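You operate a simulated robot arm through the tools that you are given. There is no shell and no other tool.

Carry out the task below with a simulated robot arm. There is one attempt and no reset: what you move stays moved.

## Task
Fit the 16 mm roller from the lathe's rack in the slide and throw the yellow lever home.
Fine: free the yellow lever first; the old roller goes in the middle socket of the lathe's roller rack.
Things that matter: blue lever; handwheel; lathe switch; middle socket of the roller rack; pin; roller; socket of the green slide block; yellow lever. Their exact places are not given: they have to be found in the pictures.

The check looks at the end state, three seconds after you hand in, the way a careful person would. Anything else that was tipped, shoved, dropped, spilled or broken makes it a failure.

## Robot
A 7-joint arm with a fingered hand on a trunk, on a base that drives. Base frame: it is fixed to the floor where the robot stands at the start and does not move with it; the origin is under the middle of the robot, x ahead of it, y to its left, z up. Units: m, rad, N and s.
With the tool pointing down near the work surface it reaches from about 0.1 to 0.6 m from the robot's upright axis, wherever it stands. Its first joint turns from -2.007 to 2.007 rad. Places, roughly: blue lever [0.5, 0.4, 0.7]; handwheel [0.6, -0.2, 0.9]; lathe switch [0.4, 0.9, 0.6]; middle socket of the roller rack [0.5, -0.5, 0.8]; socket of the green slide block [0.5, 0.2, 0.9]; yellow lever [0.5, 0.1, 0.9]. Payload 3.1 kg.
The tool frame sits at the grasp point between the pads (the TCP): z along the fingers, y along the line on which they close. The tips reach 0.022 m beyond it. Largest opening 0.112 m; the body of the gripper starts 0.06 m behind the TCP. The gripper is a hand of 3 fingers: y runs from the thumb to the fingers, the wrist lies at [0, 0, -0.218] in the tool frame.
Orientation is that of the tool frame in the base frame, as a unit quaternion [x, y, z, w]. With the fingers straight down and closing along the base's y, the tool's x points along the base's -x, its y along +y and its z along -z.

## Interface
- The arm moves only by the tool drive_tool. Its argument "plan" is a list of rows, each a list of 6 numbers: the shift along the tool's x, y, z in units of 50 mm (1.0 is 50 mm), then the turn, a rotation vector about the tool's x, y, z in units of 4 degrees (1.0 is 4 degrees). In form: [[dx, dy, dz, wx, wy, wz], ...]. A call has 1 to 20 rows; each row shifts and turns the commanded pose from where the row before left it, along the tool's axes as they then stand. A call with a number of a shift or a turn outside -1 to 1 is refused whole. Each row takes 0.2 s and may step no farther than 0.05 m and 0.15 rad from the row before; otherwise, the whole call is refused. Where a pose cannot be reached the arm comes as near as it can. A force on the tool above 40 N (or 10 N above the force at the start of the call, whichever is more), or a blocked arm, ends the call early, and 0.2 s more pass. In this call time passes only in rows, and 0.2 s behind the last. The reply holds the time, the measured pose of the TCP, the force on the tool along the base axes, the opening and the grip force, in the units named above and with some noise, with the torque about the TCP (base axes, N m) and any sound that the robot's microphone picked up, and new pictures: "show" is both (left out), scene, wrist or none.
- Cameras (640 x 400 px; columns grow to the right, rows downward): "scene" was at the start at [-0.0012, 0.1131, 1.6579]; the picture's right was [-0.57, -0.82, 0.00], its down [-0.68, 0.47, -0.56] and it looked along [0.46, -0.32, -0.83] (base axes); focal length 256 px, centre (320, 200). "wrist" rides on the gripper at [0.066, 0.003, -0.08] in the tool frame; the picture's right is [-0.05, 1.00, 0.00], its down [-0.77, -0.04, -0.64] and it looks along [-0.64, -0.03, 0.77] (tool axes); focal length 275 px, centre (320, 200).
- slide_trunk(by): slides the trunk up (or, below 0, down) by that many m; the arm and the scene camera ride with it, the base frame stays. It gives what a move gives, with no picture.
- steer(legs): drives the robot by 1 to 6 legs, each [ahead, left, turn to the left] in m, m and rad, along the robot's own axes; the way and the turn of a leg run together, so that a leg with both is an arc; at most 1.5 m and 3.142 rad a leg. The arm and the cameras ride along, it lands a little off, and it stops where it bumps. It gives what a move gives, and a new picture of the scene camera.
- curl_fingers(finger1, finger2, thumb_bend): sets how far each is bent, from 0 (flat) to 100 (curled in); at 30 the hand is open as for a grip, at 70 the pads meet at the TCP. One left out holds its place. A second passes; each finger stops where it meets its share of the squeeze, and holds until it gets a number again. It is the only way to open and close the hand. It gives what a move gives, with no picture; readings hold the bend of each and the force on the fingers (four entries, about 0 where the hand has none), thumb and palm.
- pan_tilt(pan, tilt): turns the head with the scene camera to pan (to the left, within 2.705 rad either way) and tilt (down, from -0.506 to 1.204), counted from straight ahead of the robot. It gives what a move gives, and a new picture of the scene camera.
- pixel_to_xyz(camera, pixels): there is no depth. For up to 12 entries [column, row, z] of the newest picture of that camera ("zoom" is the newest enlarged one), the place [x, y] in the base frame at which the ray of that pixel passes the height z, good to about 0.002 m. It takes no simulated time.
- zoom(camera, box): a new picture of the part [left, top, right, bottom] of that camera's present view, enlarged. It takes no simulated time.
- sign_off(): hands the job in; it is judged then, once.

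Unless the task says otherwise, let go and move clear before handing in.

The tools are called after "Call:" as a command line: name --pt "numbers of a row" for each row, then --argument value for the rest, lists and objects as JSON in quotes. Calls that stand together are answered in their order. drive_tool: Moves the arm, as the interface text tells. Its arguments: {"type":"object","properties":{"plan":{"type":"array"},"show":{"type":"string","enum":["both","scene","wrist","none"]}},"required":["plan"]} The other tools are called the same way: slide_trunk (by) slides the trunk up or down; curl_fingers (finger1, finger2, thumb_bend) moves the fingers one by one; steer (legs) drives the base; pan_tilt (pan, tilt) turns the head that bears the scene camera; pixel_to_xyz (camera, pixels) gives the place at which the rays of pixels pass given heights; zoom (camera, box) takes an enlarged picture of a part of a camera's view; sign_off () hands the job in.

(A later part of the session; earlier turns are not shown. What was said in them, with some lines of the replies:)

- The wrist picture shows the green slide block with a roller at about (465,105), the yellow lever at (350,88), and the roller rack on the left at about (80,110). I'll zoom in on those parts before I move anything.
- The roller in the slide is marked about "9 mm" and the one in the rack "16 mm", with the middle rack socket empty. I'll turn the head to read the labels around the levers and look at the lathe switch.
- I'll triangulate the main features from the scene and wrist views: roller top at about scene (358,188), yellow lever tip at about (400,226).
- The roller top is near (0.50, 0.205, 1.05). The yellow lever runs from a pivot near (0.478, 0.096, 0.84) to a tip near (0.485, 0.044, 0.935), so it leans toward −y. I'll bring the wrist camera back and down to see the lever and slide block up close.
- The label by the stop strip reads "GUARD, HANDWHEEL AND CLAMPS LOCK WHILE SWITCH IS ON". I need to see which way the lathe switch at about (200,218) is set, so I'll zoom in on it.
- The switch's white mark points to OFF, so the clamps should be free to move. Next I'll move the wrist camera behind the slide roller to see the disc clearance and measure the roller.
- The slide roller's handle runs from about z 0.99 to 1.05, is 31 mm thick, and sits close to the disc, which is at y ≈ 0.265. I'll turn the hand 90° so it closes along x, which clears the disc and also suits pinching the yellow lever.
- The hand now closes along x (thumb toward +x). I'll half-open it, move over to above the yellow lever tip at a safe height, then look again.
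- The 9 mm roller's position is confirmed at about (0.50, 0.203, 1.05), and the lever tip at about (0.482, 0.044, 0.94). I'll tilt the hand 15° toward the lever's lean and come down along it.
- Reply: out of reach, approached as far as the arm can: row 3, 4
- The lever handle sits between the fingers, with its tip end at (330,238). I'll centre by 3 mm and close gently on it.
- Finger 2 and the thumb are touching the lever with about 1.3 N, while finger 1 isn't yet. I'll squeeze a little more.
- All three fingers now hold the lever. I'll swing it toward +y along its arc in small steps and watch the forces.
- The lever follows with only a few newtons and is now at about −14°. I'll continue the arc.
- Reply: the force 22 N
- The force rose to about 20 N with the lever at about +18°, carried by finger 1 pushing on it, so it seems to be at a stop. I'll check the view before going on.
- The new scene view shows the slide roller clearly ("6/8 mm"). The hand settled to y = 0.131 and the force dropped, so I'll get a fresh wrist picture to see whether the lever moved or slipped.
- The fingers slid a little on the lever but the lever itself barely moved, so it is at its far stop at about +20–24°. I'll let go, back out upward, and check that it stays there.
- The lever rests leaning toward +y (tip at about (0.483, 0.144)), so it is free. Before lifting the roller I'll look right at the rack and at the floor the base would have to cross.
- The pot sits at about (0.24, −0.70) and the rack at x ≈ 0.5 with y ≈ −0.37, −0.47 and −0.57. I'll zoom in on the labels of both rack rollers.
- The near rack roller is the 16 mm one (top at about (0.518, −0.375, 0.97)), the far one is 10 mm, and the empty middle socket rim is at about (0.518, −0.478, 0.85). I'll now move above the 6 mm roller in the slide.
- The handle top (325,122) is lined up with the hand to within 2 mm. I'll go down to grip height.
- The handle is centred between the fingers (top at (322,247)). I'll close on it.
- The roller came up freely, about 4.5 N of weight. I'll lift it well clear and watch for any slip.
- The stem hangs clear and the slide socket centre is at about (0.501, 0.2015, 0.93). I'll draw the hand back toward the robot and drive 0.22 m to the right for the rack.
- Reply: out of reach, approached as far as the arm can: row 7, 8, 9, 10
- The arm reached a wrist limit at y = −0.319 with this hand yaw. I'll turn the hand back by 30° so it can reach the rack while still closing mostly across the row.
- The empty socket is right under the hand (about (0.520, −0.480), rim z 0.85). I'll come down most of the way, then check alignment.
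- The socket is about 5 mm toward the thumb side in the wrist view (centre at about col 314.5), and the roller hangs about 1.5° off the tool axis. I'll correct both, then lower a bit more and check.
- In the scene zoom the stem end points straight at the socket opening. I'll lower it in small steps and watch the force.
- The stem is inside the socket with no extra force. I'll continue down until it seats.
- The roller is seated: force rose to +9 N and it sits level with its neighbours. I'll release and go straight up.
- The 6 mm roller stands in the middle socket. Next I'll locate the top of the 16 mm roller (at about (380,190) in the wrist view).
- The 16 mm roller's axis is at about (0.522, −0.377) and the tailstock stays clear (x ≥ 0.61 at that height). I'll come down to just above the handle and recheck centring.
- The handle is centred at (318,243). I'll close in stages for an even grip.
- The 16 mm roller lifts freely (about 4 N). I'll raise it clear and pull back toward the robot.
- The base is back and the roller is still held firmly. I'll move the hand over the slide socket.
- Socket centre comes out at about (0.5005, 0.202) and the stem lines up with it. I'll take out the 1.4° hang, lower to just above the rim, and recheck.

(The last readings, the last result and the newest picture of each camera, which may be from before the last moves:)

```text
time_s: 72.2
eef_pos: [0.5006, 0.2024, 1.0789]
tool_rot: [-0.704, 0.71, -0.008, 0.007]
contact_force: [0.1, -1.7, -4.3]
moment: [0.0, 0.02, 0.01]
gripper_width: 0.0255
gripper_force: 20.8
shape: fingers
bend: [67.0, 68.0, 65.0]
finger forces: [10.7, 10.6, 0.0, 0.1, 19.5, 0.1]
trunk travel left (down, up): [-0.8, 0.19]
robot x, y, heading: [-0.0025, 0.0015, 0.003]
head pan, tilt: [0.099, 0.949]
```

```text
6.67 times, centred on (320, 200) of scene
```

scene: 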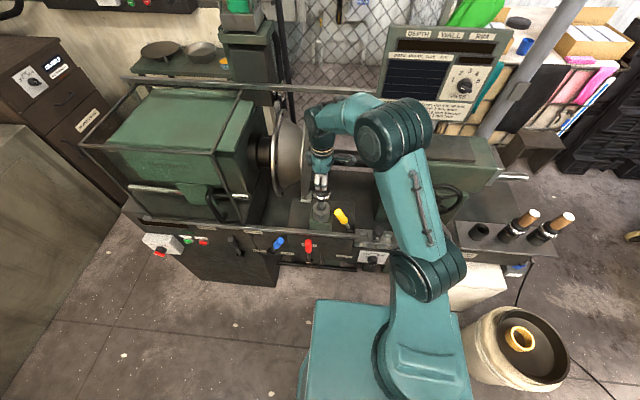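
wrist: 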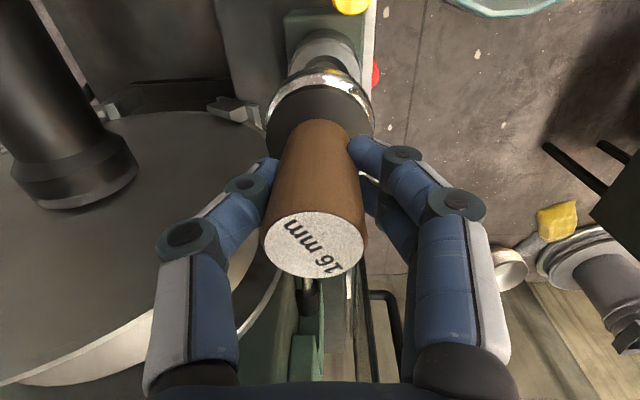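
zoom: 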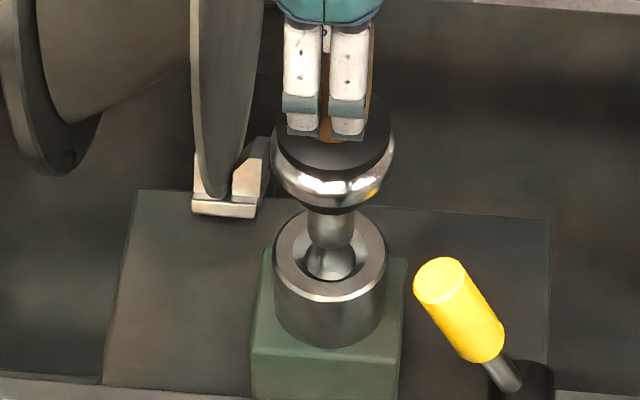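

Alignment looks good in both views. I'll lower it in small steps.

Call:
drive_tool --pt "0 0.003 0.14 0 0 0" --pt "0 0.003 0.14 0 0 0" --pt "0 0.003 0.14 0 0 0" --pt "0 0.003 0.14 0 0 0" --pt "0 0.003 0.14 0 0 0" --show "both"

Call:
zoom --camera "scene" --box '[280, 170, 360, 230]'

```text
time_s: 73.4
eef_pos: [0.5003, 0.2019, 1.0437]
tool_rot: [-0.705, 0.709, -0.008, 0.008]
contact_force: [0.2, 0.4, -4.1]
moment: [-0.03, 0.0, 0.02]
gripper_width: 0.0256
gripper_force: 20.9
shape: fingers
bend: [67.0, 68.0, 65.0]
finger forces: [10.6, 10.6, 0.0, 0.0, 19.6, 0.0]
trunk travel left (down, up): [-0.8, 0.19]
robot x, y, heading: [-0.0005, -0.0052, -0.003]
head pan, tilt: [0.099, 0.949]
```

scene: 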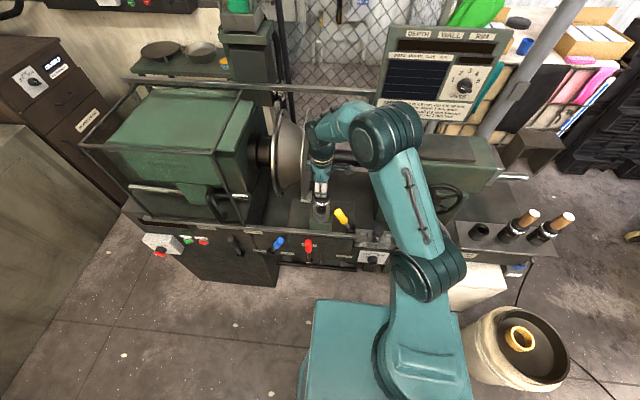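
wrist: 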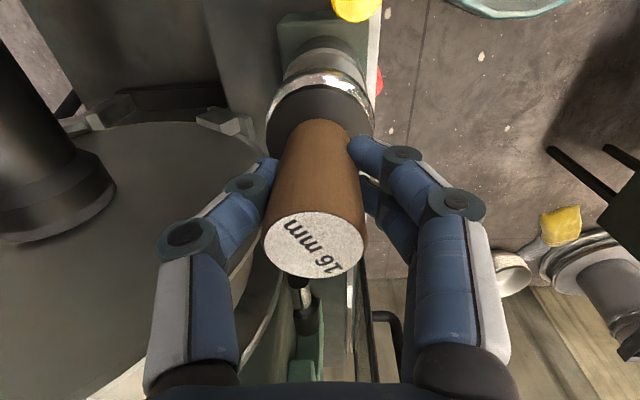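

```text
6.67 times, centred on (320, 200) of scene
```

zoom: 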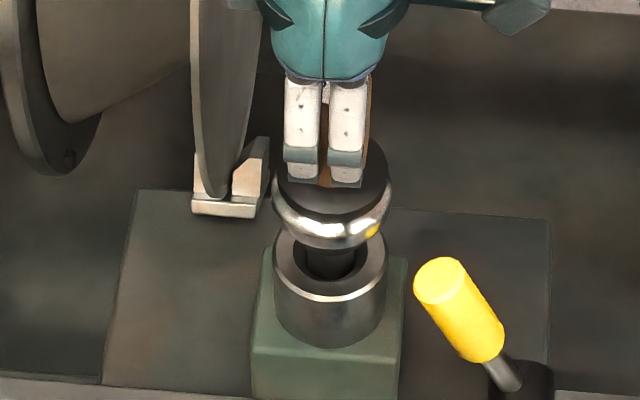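

The stem is in the socket with no side force. I'll continue down to seat it.

Call:
drive_tool --pt "0 0.002 0.1 0 0 0" --pt "0 0.002 0.1 0 0 0" --pt "0 0.002 0.08 0 0 0" --show "none"

Call:
drive_tool --pt "0 0 0.04 0 0 0" --pt "0 0 0.04 0 0 0" --show "none"

```text
time_s: 74.2
eef_pos: [0.5009, 0.2026, 1.0294]
tool_rot: [-0.704, 0.71, -0.008, 0.008]
contact_force: [0.2, 0.3, -4.0]
moment: [0.01, 0.0, 0.03]
gripper_width: 0.0254
gripper_force: 20.2
shape: fingers
bend: [67.0, 68.0, 65.0]
finger forces: [10.7, 10.8, 0.0, 0.0, 19.4, 0.0]
trunk travel left (down, up): [-0.8, 0.19]
robot x, y, heading: [0.0005, 0.0022, 0.0]
head pan, tilt: [0.099, 0.949]
```

```text
time_s: 74.8
eef_pos: [0.4993, 0.2031, 1.0253]
tool_rot: [-0.704, 0.71, -0.008, 0.008]
contact_force: [-0.2, 0.1, -4.2]
moment: [0.01, 0.03, 0.01]
gripper_width: 0.0255
gripper_force: 20.5
shape: fingers
bend: [67.0, 68.0, 65.0]
finger forces: [10.8, 10.6, 0.0, 0.1, 19.4, 0.0]
trunk travel left (down, up): [-0.8, 0.19]
robot x, y, heading: [-0.0006, 0.0003, -0.004]
head pan, tilt: [0.099, 0.949]
```

Call:
drive_tool --pt "0 0 0.04 0 0 0" --pt "0 0 0.04 0 0 0" --pt "0 0 0.03 0 0 0" --show "both"

Call:
zoom --camera "scene" --box '[280, 170, 360, 230]'

```text
time_s: 75.6
eef_pos: [0.4986, 0.2029, 1.0214]
tool_rot: [-0.704, 0.71, -0.009, 0.011]
contact_force: [0.4, 2.2, 21.0]
moment: [0.03, -0.13, 0.0]
gripper_width: 0.025
gripper_force: 22.6
shape: fingers
bend: [70.0, 70.0, 66.0]
finger forces: [11.8, 12.0, 0.1, 0.1, 23.0, 0.0]
trunk travel left (down, up): [-0.8, 0.19]
robot x, y, heading: [-0.0008, 0.002, -0.002]
head pan, tilt: [0.099, 0.949]
```

scene: 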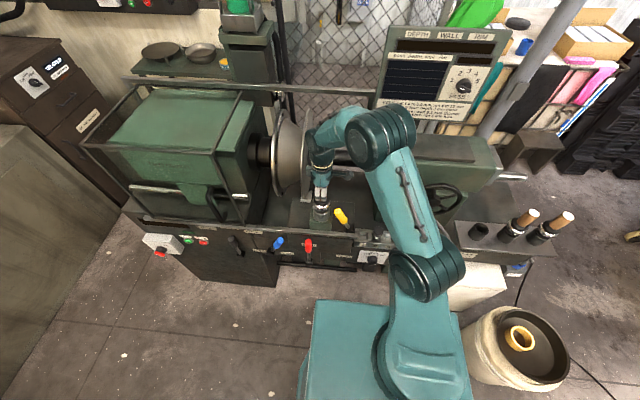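
wrist: 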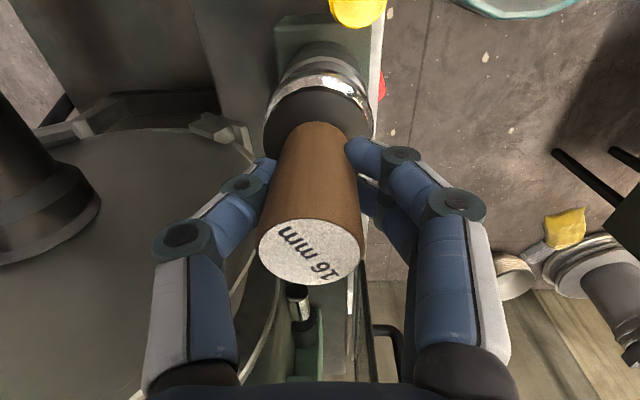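

```text
6.67 times, centred on (320, 200) of scene
```

zoom: 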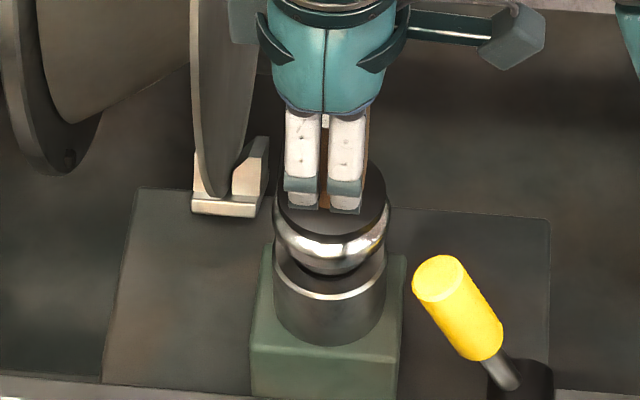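

It's seated: +21 N at z 1.021, matching the old roller's height. I'll ease off, release, and go straight up.

Call:
drive_tool --pt "0 0 -0.04 0 0 0" --show "none"

Call:
curl_fingers --finger1 54 --finger2 54 --thumb_bend 54

Call:
curl_fingers --finger1 44 --finger2 44 --thumb_bend 44

Call:
drive_tool --pt "0 0.005 -0.3 0 0 0" --pt "0 0.01 -0.5 0 0 0" --pt "0 0 -0.7 0 0 0" --pt "0 0 -0.7 -0.35 0 0" --show "both"

Call:
zoom --camera "scene" --box '[280, 170, 380, 240]'

```text
time_s: 76.0
eef_pos: [0.4979, 0.2019, 1.0225]
tool_rot: [-0.704, 0.71, -0.007, 0.01]
contact_force: [-0.2, 1.6, 14.8]
moment: [0.03, -0.14, 0.0]
gripper_width: 0.0249
gripper_force: 23.1
shape: fingers
bend: [70.0, 70.0, 66.0]
finger forces: [11.7, 11.9, 0.1, 0.1, 22.7, 0.1]
trunk travel left (down, up): [-0.8, 0.19]
robot x, y, heading: [0.0022, 0.0027, -0.004]
head pan, tilt: [0.099, 0.949]
```

```text
time_s: 77.0
eef_pos: [0.4994, 0.2026, 1.0213]
tool_rot: [-0.704, 0.71, -0.008, 0.008]
contact_force: [-0.1, 0.7, -0.4]
moment: [0.0, 0.01, 0.0]
gripper_width: 0.0431
gripper_force: 0.0
shape: fingers
bend: [54.0, 54.0, 54.0]
finger forces: [0.1, 0.1, 0.0, 0.0, 0.0, 0.0]
trunk travel left (down, up): [-0.8, 0.19]
robot x, y, heading: [0.0018, 0.0001, -0.006]
head pan, tilt: [0.099, 0.949]
```

```text
time_s: 78.0
eef_pos: [0.4999, 0.2012, 1.0214]
tool_rot: [-0.704, 0.71, -0.007, 0.008]
contact_force: [-0.3, 0.2, 0.3]
moment: [-0.03, 0.04, 0.02]
gripper_width: 0.0717
gripper_force: 0.1
shape: fingers
bend: [44.0, 44.0, 44.0]
finger forces: [0.0, 0.0, 0.1, 0.1, 0.0, 0.0]
trunk travel left (down, up): [-0.8, 0.19]
robot x, y, heading: [0.0009, 0.0024, 0.002]
head pan, tilt: [0.099, 0.949]
```

```text
time_s: 79.0
eef_pos: [0.4966, 0.2032, 1.1335]
tool_rot: [-0.705, 0.71, 0.001, -0.001]
contact_force: [-0.7, 0.3, 1.1]
moment: [0.04, 0.02, -0.02]
gripper_width: 0.0717
gripper_force: 0.0
shape: fingers
bend: [44.0, 44.0, 44.0]
finger forces: [0.1, 0.0, 0.0, 0.1, 0.0, 0.0]
trunk travel left (down, up): [-0.8, 0.19]
robot x, y, heading: [-0.0009, -0.0019, -0.006]
head pan, tilt: [0.099, 0.949]
```

scene: 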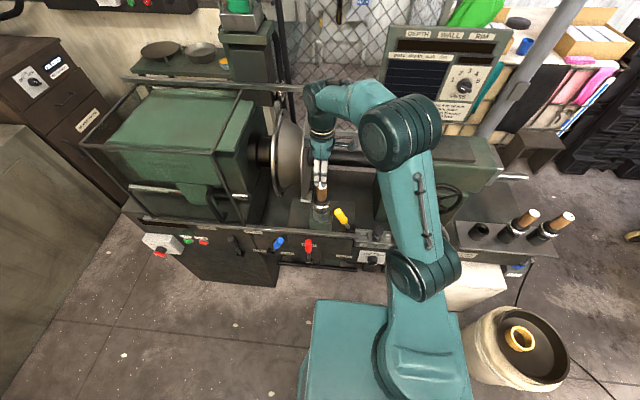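
wrist: 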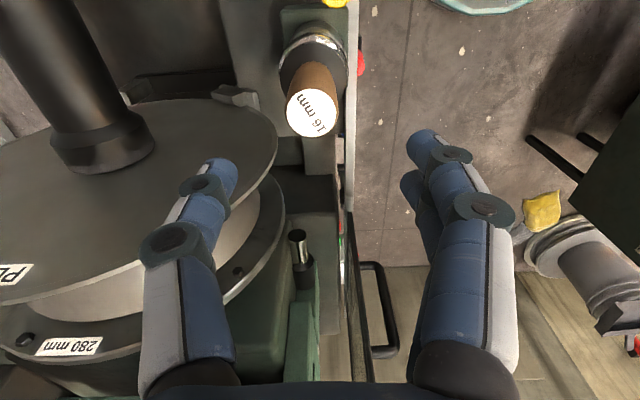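

```text
5.71 times, centred on (330, 205) of scene
```

zoom: 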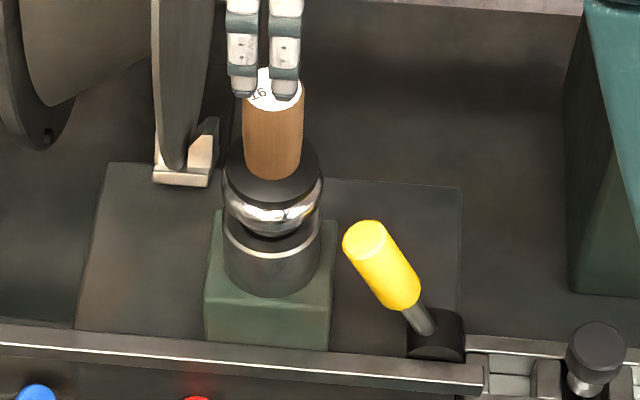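

The 16 mm roller is in the slide. Next I'll move over to the yellow lever, approaching it the same way I left it.

Call:
drive_tool --pt "0.7 0.1 0 0 0 0" --pt "0.7 0.1 0 0 0 0" --pt "0.64 0.1 0 0 0 0" --pt "0 0 0.3 0 -1 0" --pt "0 0 0.3 0 -1 0" --pt "0 0 0.3 0 -0.9 0" --show "both"

Call:
zoom --camera "scene" --box '[280, 170, 380, 240]'

```text
time_s: 80.4
eef_pos: [0.48, 0.1031, 1.0869]
tool_rot: [-0.701, 0.706, 0.072, 0.073]
contact_force: [-0.4, 0.1, -0.3]
moment: [-0.02, 0.03, 0.0]
gripper_width: 0.0721
gripper_force: 0.1
shape: fingers
bend: [44.0, 44.0, 44.0]
finger forces: [0.0, 0.0, 0.0, 0.0, 0.0, 0.1]
trunk travel left (down, up): [-0.8, 0.19]
robot x, y, heading: [0.0014, 0.0002, 0.001]
head pan, tilt: [0.099, 0.949]
```

scene: 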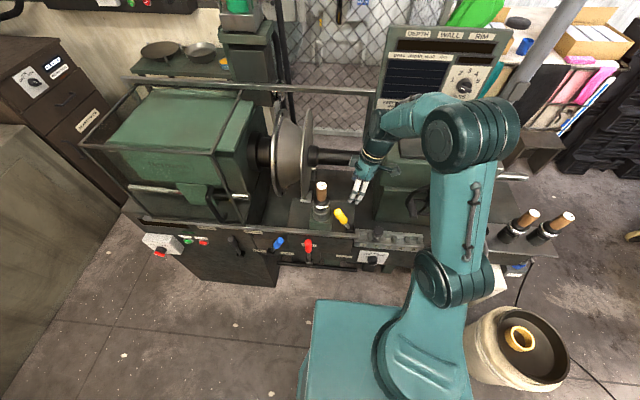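
wrist: 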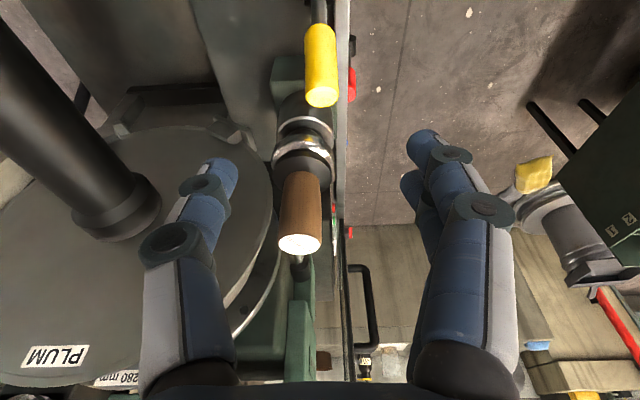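

```text
5.71 times, centred on (330, 205) of scene
```

zoom: 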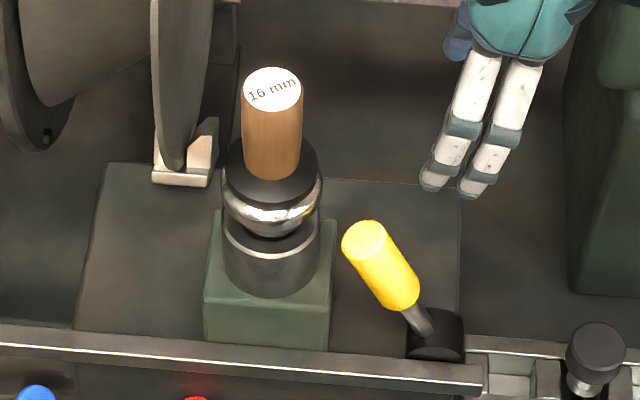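

The label reads "16 mm" on the roller in the slide. I'll come down along the tool axis onto the lever handle.

Call:
drive_tool --pt "-0.04 0 0.6 0 0 0" --pt "0 0 0.6 0 0 0" --pt "0 0 0.6 0 0 0" --pt "0 0 0.6 0 0 0" --show "wrist"

```text
time_s: 81.4
eef_pos: [0.481, 0.1297, 0.9698]
tool_rot: [-0.701, 0.706, 0.071, 0.072]
contact_force: [0.4, 0.0, -0.4]
moment: [0.01, -0.01, -0.02]
gripper_width: 0.0718
gripper_force: 0.1
shape: fingers
bend: [44.0, 44.0, 44.0]
finger forces: [0.0, 0.0, 0.0, 0.0, 0.1, 0.0]
trunk travel left (down, up): [-0.8, 0.19]
robot x, y, heading: [0.0, 0.0005, 0.001]
head pan, tilt: [0.099, 0.949]
```

wrist: 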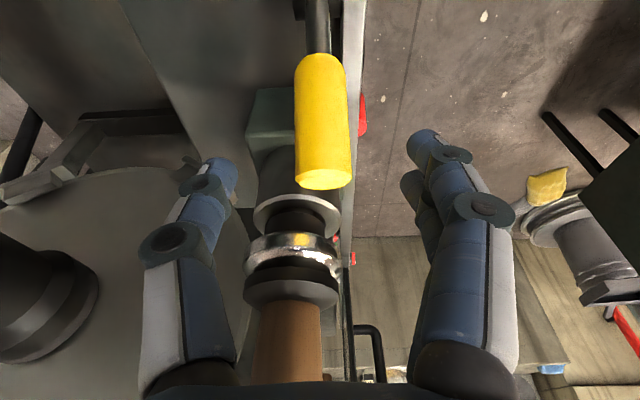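

Call:
drive_tool --pt "0 0.02 0.5 0 0 0" --pt "0 0.02 0.46 0 0 0" --show "wrist"

Call:
curl_fingers --finger1 57 --finger2 57 --thumb_bend 57

Call:
zoom --camera "wrist" --box '[160, 60, 480, 260]'

```text
time_s: 82.0
eef_pos: [0.4781, 0.1392, 0.9228]
tool_rot: [-0.7, 0.707, 0.072, 0.071]
contact_force: [0.6, 0.3, -0.8]
moment: [-0.02, 0.02, -0.04]
gripper_width: 0.0715
gripper_force: 0.1
shape: fingers
bend: [44.0, 44.0, 44.0]
finger forces: [0.0, 0.0, 0.0, 0.0, 0.0, 0.0]
trunk travel left (down, up): [-0.8, 0.19]
robot x, y, heading: [-0.0015, 0.0018, 0.003]
head pan, tilt: [0.099, 0.949]
```

wrist: 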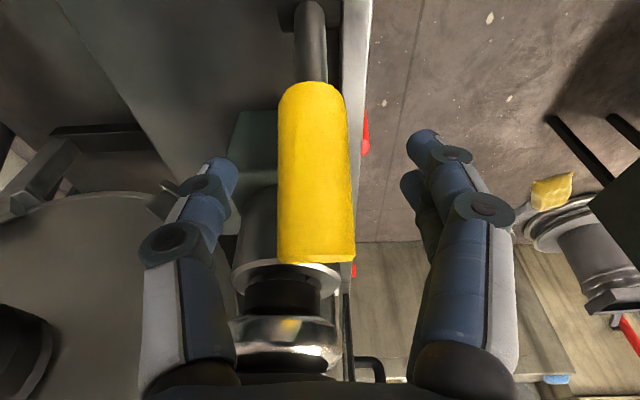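

```text
time_s: 83.0
eef_pos: [0.4797, 0.139, 0.9229]
tool_rot: [-0.701, 0.706, 0.072, 0.071]
contact_force: [0.0, 0.1, -0.4]
moment: [-0.01, 0.01, -0.01]
gripper_width: 0.0386
gripper_force: 0.1
shape: fingers
bend: [56.0, 56.0, 56.0]
finger forces: [0.0, 0.0, 0.0, 0.0, 0.0, 0.0]
trunk travel left (down, up): [-0.8, 0.19]
robot x, y, heading: [0.0011, 0.0044, 0.001]
head pan, tilt: [0.099, 0.949]
```

```text
2.00 times, centred on (320, 160) of wrist
```

zoom: 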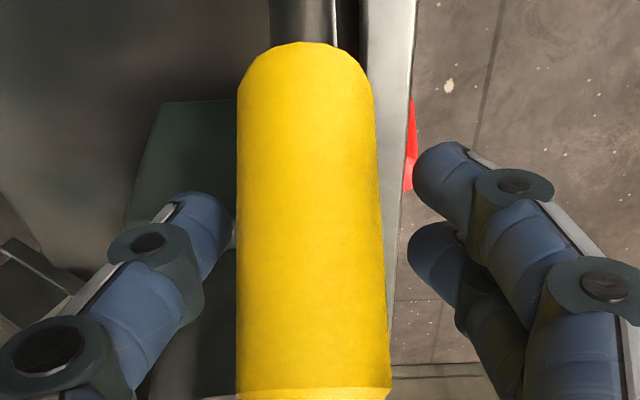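

Call:
drive_tool --pt "0 -0.05 0 0 0 0" --show "none"

Call:
curl_fingers --finger1 67 --finger2 68 --thumb_bend 67

Call:
zoom --camera "wrist" --box '[160, 60, 480, 260]'

```text
time_s: 83.4
eef_pos: [0.4814, 0.1392, 0.923]
tool_rot: [-0.7, 0.707, 0.071, 0.072]
contact_force: [0.4, -0.5, 0.7]
moment: [-0.02, 0.02, -0.01]
gripper_width: 0.0387
gripper_force: 0.2
shape: fingers
bend: [56.0, 56.0, 56.0]
finger forces: [0.0, 0.1, 0.0, 0.0, 0.0, 0.1]
trunk travel left (down, up): [-0.8, 0.19]
robot x, y, heading: [0.0016, 0.0039, -0.002]
head pan, tilt: [0.099, 0.949]
```

```text
time_s: 84.4
eef_pos: [0.481, 0.1401, 0.9228]
tool_rot: [-0.701, 0.706, 0.071, 0.071]
contact_force: [-1.5, 0.7, -1.7]
moment: [0.04, 0.02, -0.03]
gripper_width: 0.0208
gripper_force: 3.3
shape: fingers
bend: [61.0, 68.0, 65.0]
finger forces: [3.8, 0.0, 0.0, 0.0, 2.5, 0.0]
trunk travel left (down, up): [-0.8, 0.19]
robot x, y, heading: [-0.0001, -0.0016, -0.002]
head pan, tilt: [0.099, 0.949]
```

```text
2.00 times, centred on (320, 160) of wrist
```

zoom: 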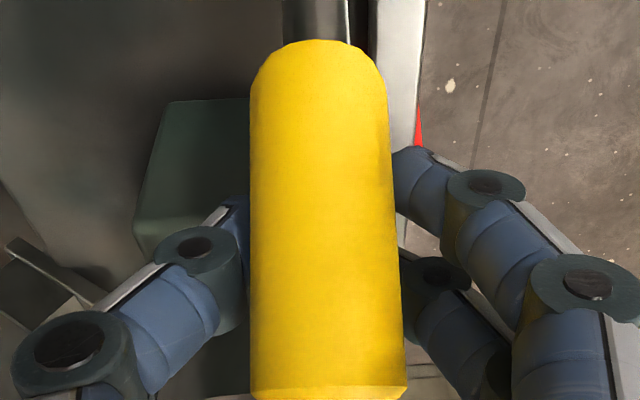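

Finger 2 is hooked behind the lever on the +y side, with finger 1 and the thumb holding it. I'll swing it back toward −y along the arc.

Call:
drive_tool --pt "0.097 0 -0.076 0 0 0" --pt "0.102 0 -0.069 0 0 0" --pt "0.107 0 -0.062 0 0 0" --pt "0.111 0 -0.054 0 0 0" --pt "0.115 0 -0.047 0 0 0" --pt "0.118 0 -0.038 0 0 0" --show "both"

```text
time_s: 85.8
eef_pos: [0.4814, 0.1041, 0.9324]
tool_rot: [-0.701, 0.706, 0.072, 0.071]
contact_force: [-1.1, 0.5, -0.9]
moment: [0.04, 0.02, -0.03]
gripper_width: 0.02
gripper_force: 2.5
shape: fingers
bend: [61.0, 68.0, 66.0]
finger forces: [3.3, 0.0, 0.0, 0.0, 1.9, 0.0]
trunk travel left (down, up): [-0.8, 0.19]
robot x, y, heading: [0.0011, -0.0001, 0.0]
head pan, tilt: [0.099, 0.949]
```

scene: 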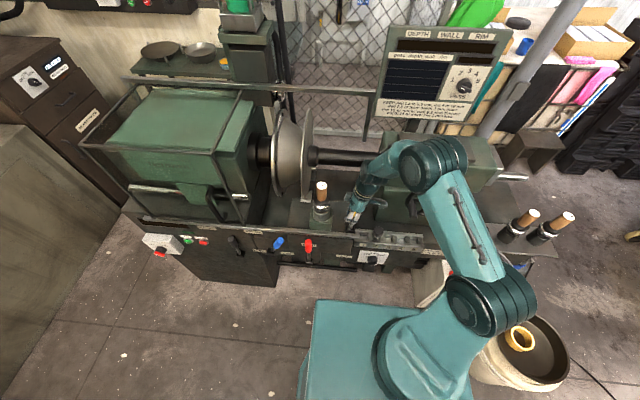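
wrist: 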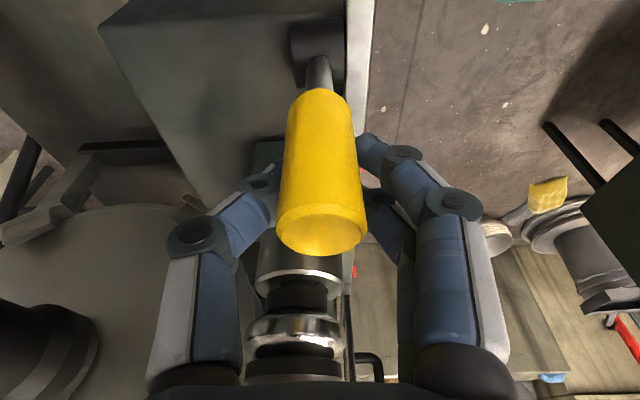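

The lever comes along easily and is now near upright. I'll continue toward −y.

Call:
drive_tool --pt "0.12 0 -0.03 0 0 0" --pt "0.122 0 -0.022 0 0 0" --pt "0.123 0 -0.013 0 0 0" --pt "0.124 0 -0.004 0 0 0" --pt "0.124 0 0.004 0 0 0" --pt "0.123 0 0.013 0 0 0" --show "both"

```text
time_s: 87.2
eef_pos: [0.4797, 0.0701, 0.9299]
tool_rot: [-0.701, 0.706, 0.071, 0.073]
contact_force: [-3.3, 9.0, 3.8]
moment: [0.18, 0.05, -0.06]
gripper_width: 0.0164
gripper_force: 4.9
shape: fingers
bend: [63.0, 68.0, 67.0]
finger forces: [5.2, 0.0, 0.0, 0.1, 4.6, 0.0]
trunk travel left (down, up): [-0.8, 0.19]
robot x, y, heading: [0.0051, 0.0025, -0.0]
head pan, tilt: [0.099, 0.949]
```

scene: 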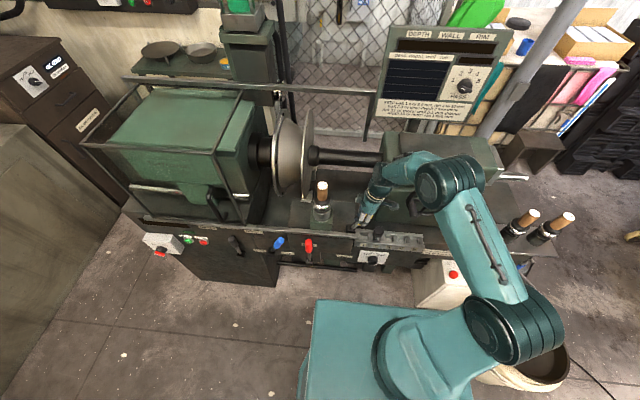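
wrist: 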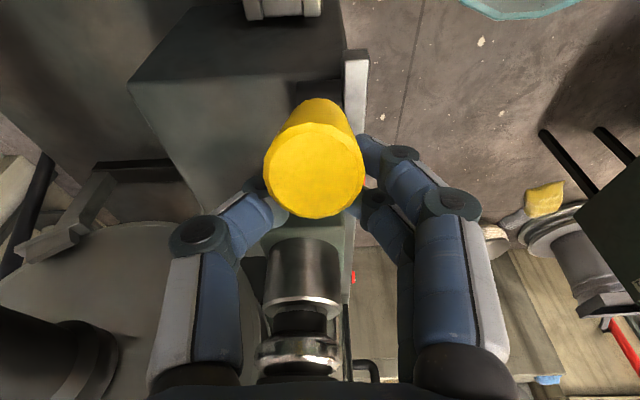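

The reaction rose to about 9 N and the lever tip is now near y ≈ 0.047, close to its original place. I'll push gently a bit further to be sure it reaches the home stop.

Call:
drive_tool --pt "0.06 0 0.008 0 0 0" --pt "0.06 0 0.01 0 0 0" --show "both"

Call:
zoom --camera "wrist" --box '[160, 60, 480, 260]'

```text
time_s: 87.8
eef_pos: [0.4801, 0.0662, 0.9284]
tool_rot: [-0.702, 0.705, 0.07, 0.073]
contact_force: [-1.1, 22.7, 12.5]
moment: [0.38, -0.06, 0.09]
gripper_width: 0.0192
gripper_force: 11.2
shape: fingers
bend: [62.0, 68.0, 67.0]
finger forces: [5.0, 0.0, 0.0, 0.0, 18.1, 0.1]
trunk travel left (down, up): [-0.8, 0.19]
robot x, y, heading: [0.0032, -0.0035, -0.001]
head pan, tilt: [0.099, 0.949]
```

scene: 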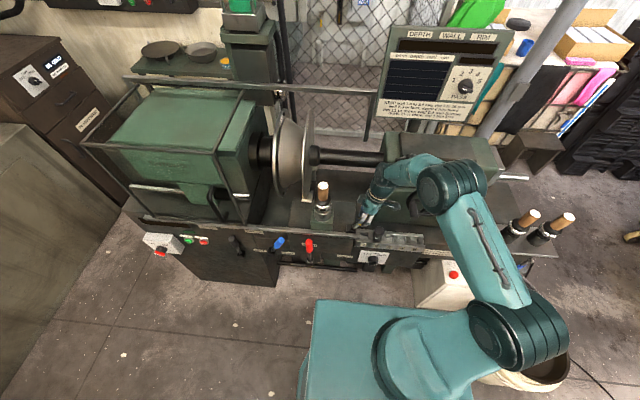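
wrist: 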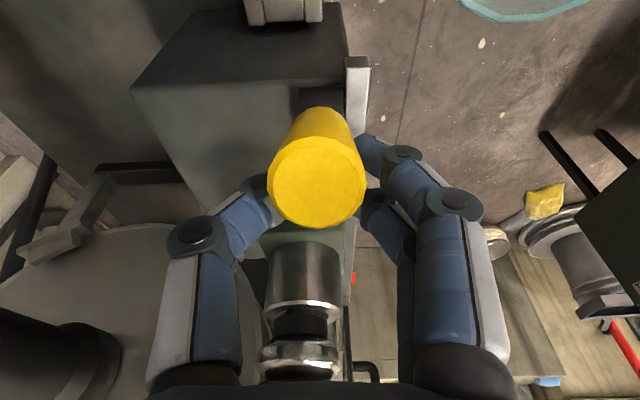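

```text
2.00 times, centred on (320, 160) of wrist
```

zoom: 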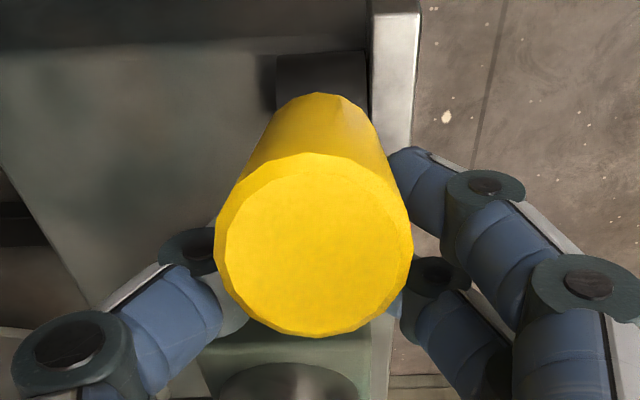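

The tip hasn't moved further (y ≈ 0.047, same as at the start) and the force is 23 N, so the lever is home against its stop. I'll ease off, open, and retreat upward.

Call:
drive_tool --pt "-0.06 0 0 0 0 0" --show "none"

Call:
curl_fingers --finger1 42 --finger2 42 --thumb_bend 42

Call:
drive_tool --pt "0 0 -0.5 0 0 0" --pt "0 0 -0.7 0 0 0" --pt "0 0 -0.8 0 0 0" --pt "0 0 -0.8 0 1 0" --pt "0 0 -0.8 0 1 0" --pt "0 0 0 0 0.9 0" --show "both"

Call:
zoom --camera "scene" --box '[270, 165, 400, 250]'

```text
time_s: 88.2
eef_pos: [0.4801, 0.0674, 0.9288]
tool_rot: [-0.701, 0.706, 0.07, 0.072]
contact_force: [0.7, 18.8, 11.2]
moment: [0.33, -0.06, 0.12]
gripper_width: 0.0189
gripper_force: 10.9
shape: fingers
bend: [62.0, 68.0, 67.0]
finger forces: [4.7, 0.0, 0.1, 0.0, 16.7, 0.1]
trunk travel left (down, up): [-0.8, 0.19]
robot x, y, heading: [0.0015, -0.0004, -0.0]
head pan, tilt: [0.099, 0.949]
```

```text
time_s: 89.2
eef_pos: [0.4805, 0.0647, 0.9272]
tool_rot: [-0.7, 0.707, 0.072, 0.071]
contact_force: [-0.5, 0.6, 0.1]
moment: [0.0, 0.01, -0.02]
gripper_width: 0.0774
gripper_force: 0.2
shape: fingers
bend: [42.0, 42.0, 42.0]
finger forces: [0.0, 0.1, 0.0, 0.0, 0.0, 0.0]
trunk travel left (down, up): [-0.8, 0.19]
robot x, y, heading: [0.0013, 0.0004, -0.002]
head pan, tilt: [0.099, 0.949]
```

```text
time_s: 90.6
eef_pos: [0.4805, 0.0317, 1.1031]
tool_rot: [-0.704, 0.71, 0.0, -0.001]
contact_force: [-0.1, -0.7, -0.4]
moment: [0.01, -0.01, -0.01]
gripper_width: 0.0775
gripper_force: 0.1
shape: fingers
bend: [42.0, 42.0, 42.0]
finger forces: [0.1, 0.0, 0.0, 0.1, 0.0, 0.1]
trunk travel left (down, up): [-0.8, 0.19]
robot x, y, heading: [0.0008, 0.0008, 0.0]
head pan, tilt: [0.099, 0.949]
```

scene: 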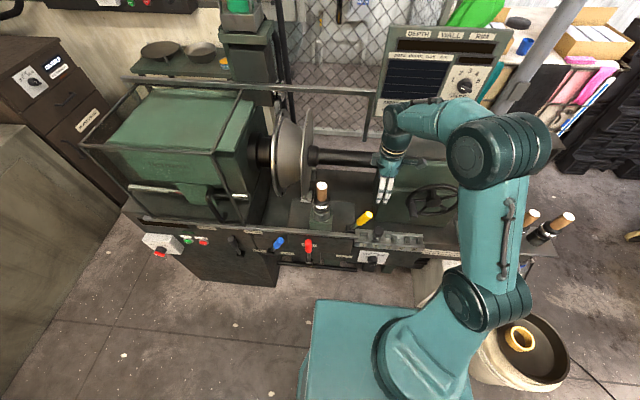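
wrist: 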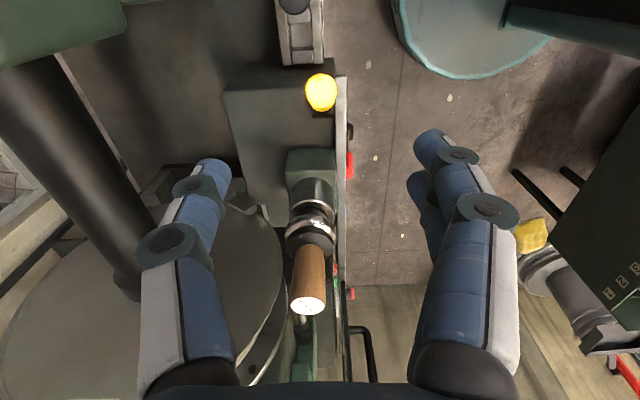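

```text
4.71 times, centred on (335, 208) of scene
```

zoom: 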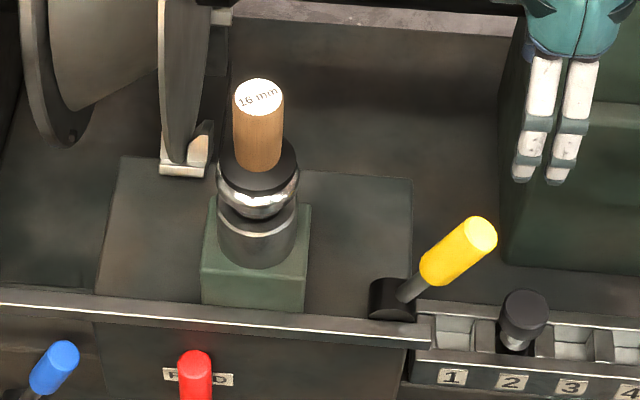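

Call:
pixel_to_xyz --camera "wrist" --pixels '[[321, 91, 0.935], [321, 91, 0.94], [309, 304, 1.05]]'

Call:
pixel_to_xyz --camera "scene" --pixels '[[368.5, 214, 0.93], [368.5, 214, 0.935], [368.5, 214, 0.94], [321.8, 185.7, 1.05], [321.8, 185.7, 1.045]]'

Call:
zoom --camera "wrist" --box '[200, 0, 440, 150]'

```text
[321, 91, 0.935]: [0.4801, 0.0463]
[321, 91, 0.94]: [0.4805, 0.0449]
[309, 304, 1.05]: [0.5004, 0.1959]
```

```text
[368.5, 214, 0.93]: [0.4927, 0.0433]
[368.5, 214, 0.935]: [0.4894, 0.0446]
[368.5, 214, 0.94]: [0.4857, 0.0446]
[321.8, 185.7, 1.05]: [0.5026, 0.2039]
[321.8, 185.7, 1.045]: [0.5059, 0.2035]
```

```text
2.67 times, centred on (320, 75) of wrist
```

zoom: 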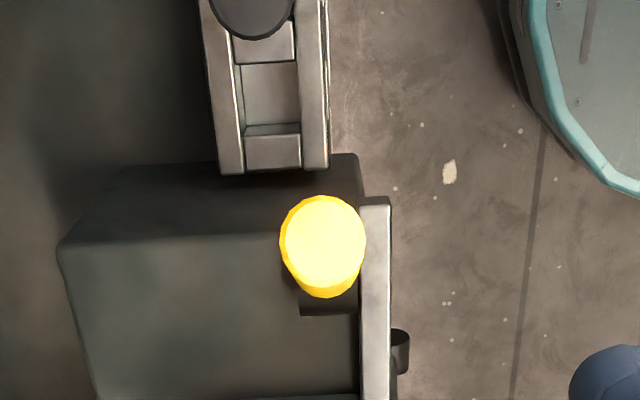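

The lever tip is back at (0.480, 0.046), within about 1–2 mm of where it began, and the 16 mm roller stands in the slide. I'll pull the hand clear of the machine and check the whole scene.

Call:
drive_tool --pt "0 0 -0.7 0 0 0" --pt "0 0 -0.7 0 0 0" --pt "0 0 -0.6 0 0 0" --pt "0 0.7 0 0 0 0" --pt "0 0.7 0 0 0 0" --pt "0 0.7 0 0 0 0" --show "both"

Call:
pan_tilt --pan -0.6 --tilt 0.95

Call:
zoom --camera "scene" --box '[260, 100, 420, 220]'

```text
time_s: 92.0
eef_pos: [0.375, 0.0316, 1.203]
tool_rot: [-0.705, 0.71, 0.001, 0.0]
contact_force: [0.1, 0.7, -0.5]
moment: [0.0, -0.01, 0.0]
gripper_width: 0.0776
gripper_force: 0.1
shape: fingers
bend: [42.0, 42.0, 42.0]
finger forces: [0.0, 0.1, 0.0, 0.0, 0.0, 0.0]
trunk travel left (down, up): [-0.8, 0.19]
robot x, y, heading: [-0.0023, -0.0014, -0.001]
head pan, tilt: [0.099, 0.949]
```

scene: 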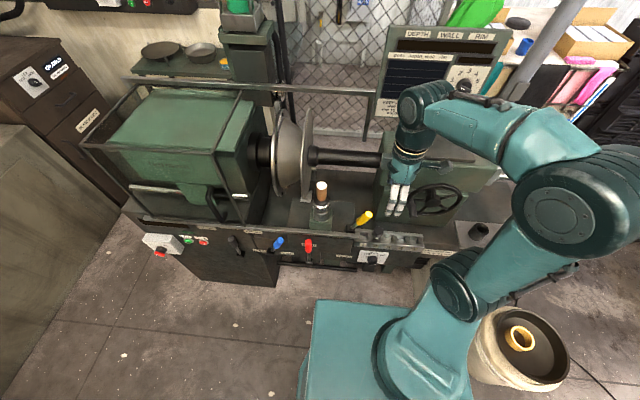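
wrist: 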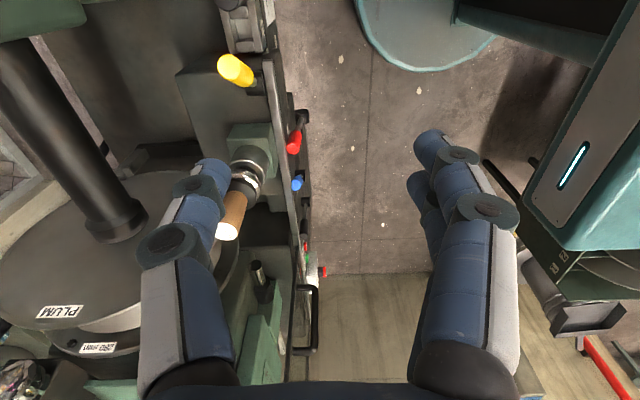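

```text
time_s: 93.0
eef_pos: [0.3749, 0.0315, 1.2037]
tool_rot: [-0.704, 0.711, 0.0, -0.001]
contact_force: [-1.2, 0.5, -0.6]
moment: [-0.01, 0.01, 0.02]
gripper_width: 0.0775
gripper_force: 0.1
shape: fingers
bend: [42.0, 42.0, 42.0]
finger forces: [0.0, 0.0, 0.1, 0.0, 0.1, 0.0]
trunk travel left (down, up): [-0.8, 0.19]
robot x, y, heading: [-0.0011, 0.0009, -0.003]
head pan, tilt: [-0.6, 0.949]
```

scene: 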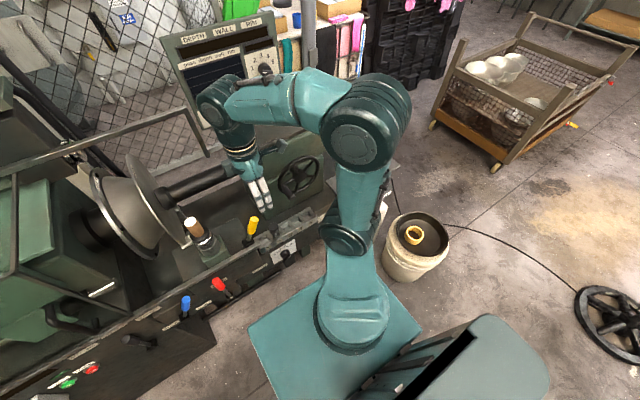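

```text
3.33 times, centred on (340, 160) of scene
```

zoom: 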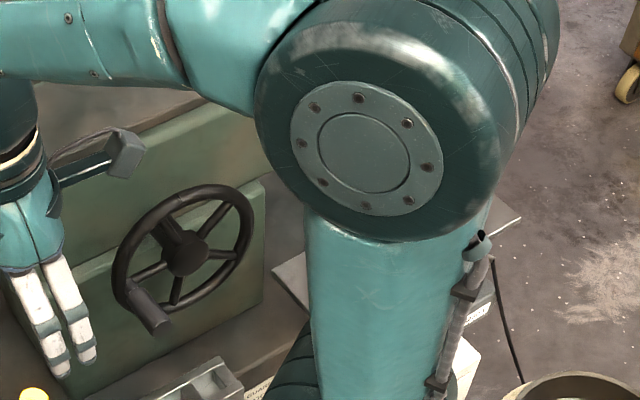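

Call:
zoom --camera "scene" --box '[150, 190, 310, 310]'

Call:
pan_tilt --pan -1.3 --tilt 1.15

Call:
zoom --camera "scene" --box '[160, 50, 340, 170]'

```text
3.33 times, centred on (230, 250) of scene
```

zoom: 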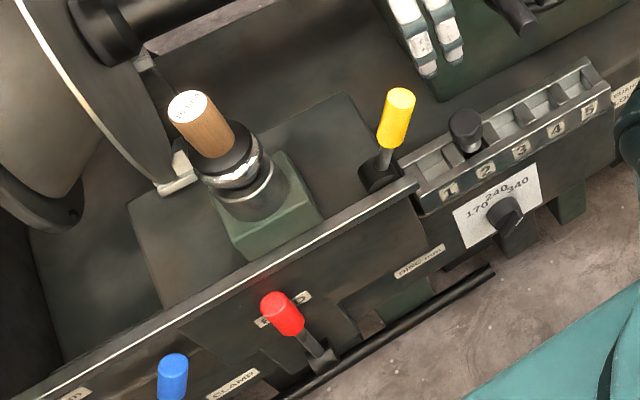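

```text
time_s: 94.1
eef_pos: [0.3765, 0.0321, 1.2041]
tool_rot: [-0.704, 0.711, 0.001, 0.0]
contact_force: [0.3, -0.2, -0.5]
moment: [0.0, 0.01, 0.0]
gripper_width: 0.0773
gripper_force: 0.0
shape: fingers
bend: [42.0, 42.0, 42.0]
finger forces: [0.0, 0.0, 0.0, 0.0, 0.0, 0.0]
trunk travel left (down, up): [-0.8, 0.19]
robot x, y, heading: [-0.0024, -0.0029, 0.001]
head pan, tilt: [-1.3, 1.15]
```

scene: 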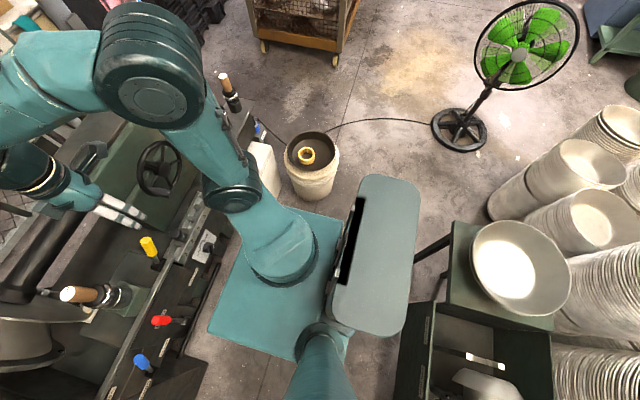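

```text
3.33 times, centred on (250, 110) of scene
```

zoom: 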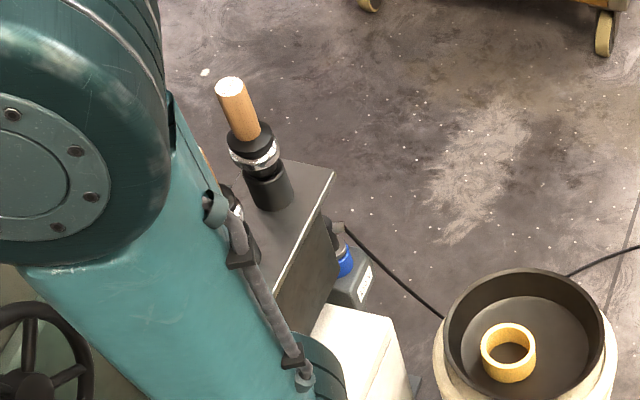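

Everything looks right. The 16 mm roller is in the slide and the 6 mm roller is in the middle rack socket. The yellow lever is back home against its stop, and the pin, other levers, handwheel, switch and pot show no change from the start. The hand is clear, so I'm handing in.

Call:
sign_off

```text
The job is handed in.
```

The 16 mm roller is fitted in the green slide block and the yellow lever is thrown home. I've handed the job in.

- **Yellow lever:** I freed it first by swinging it to its far stop. After the new roller was in, I swung it back to its home stop. Its tip ended within about 2 mm of where it started.
- **Old roller:** it is marked 6 mm and now stands in the middle socket of the roller rack, seated level with its neighbours.
- **New roller:** the 16 mm roller seated at the same height as the old one, with about 21 N on it at the bottom. I didn't pull on it afterwards to test the clamp.
- **Everything else:** the lathe switch was off from the start and I left it alone. I didn't touch the pin, the other levers, the handwheel or the pot, and they looked unchanged in the last pictures. The arm hid the middle rack socket in that last look, so the 6 mm roller was last seen just after I placed it.
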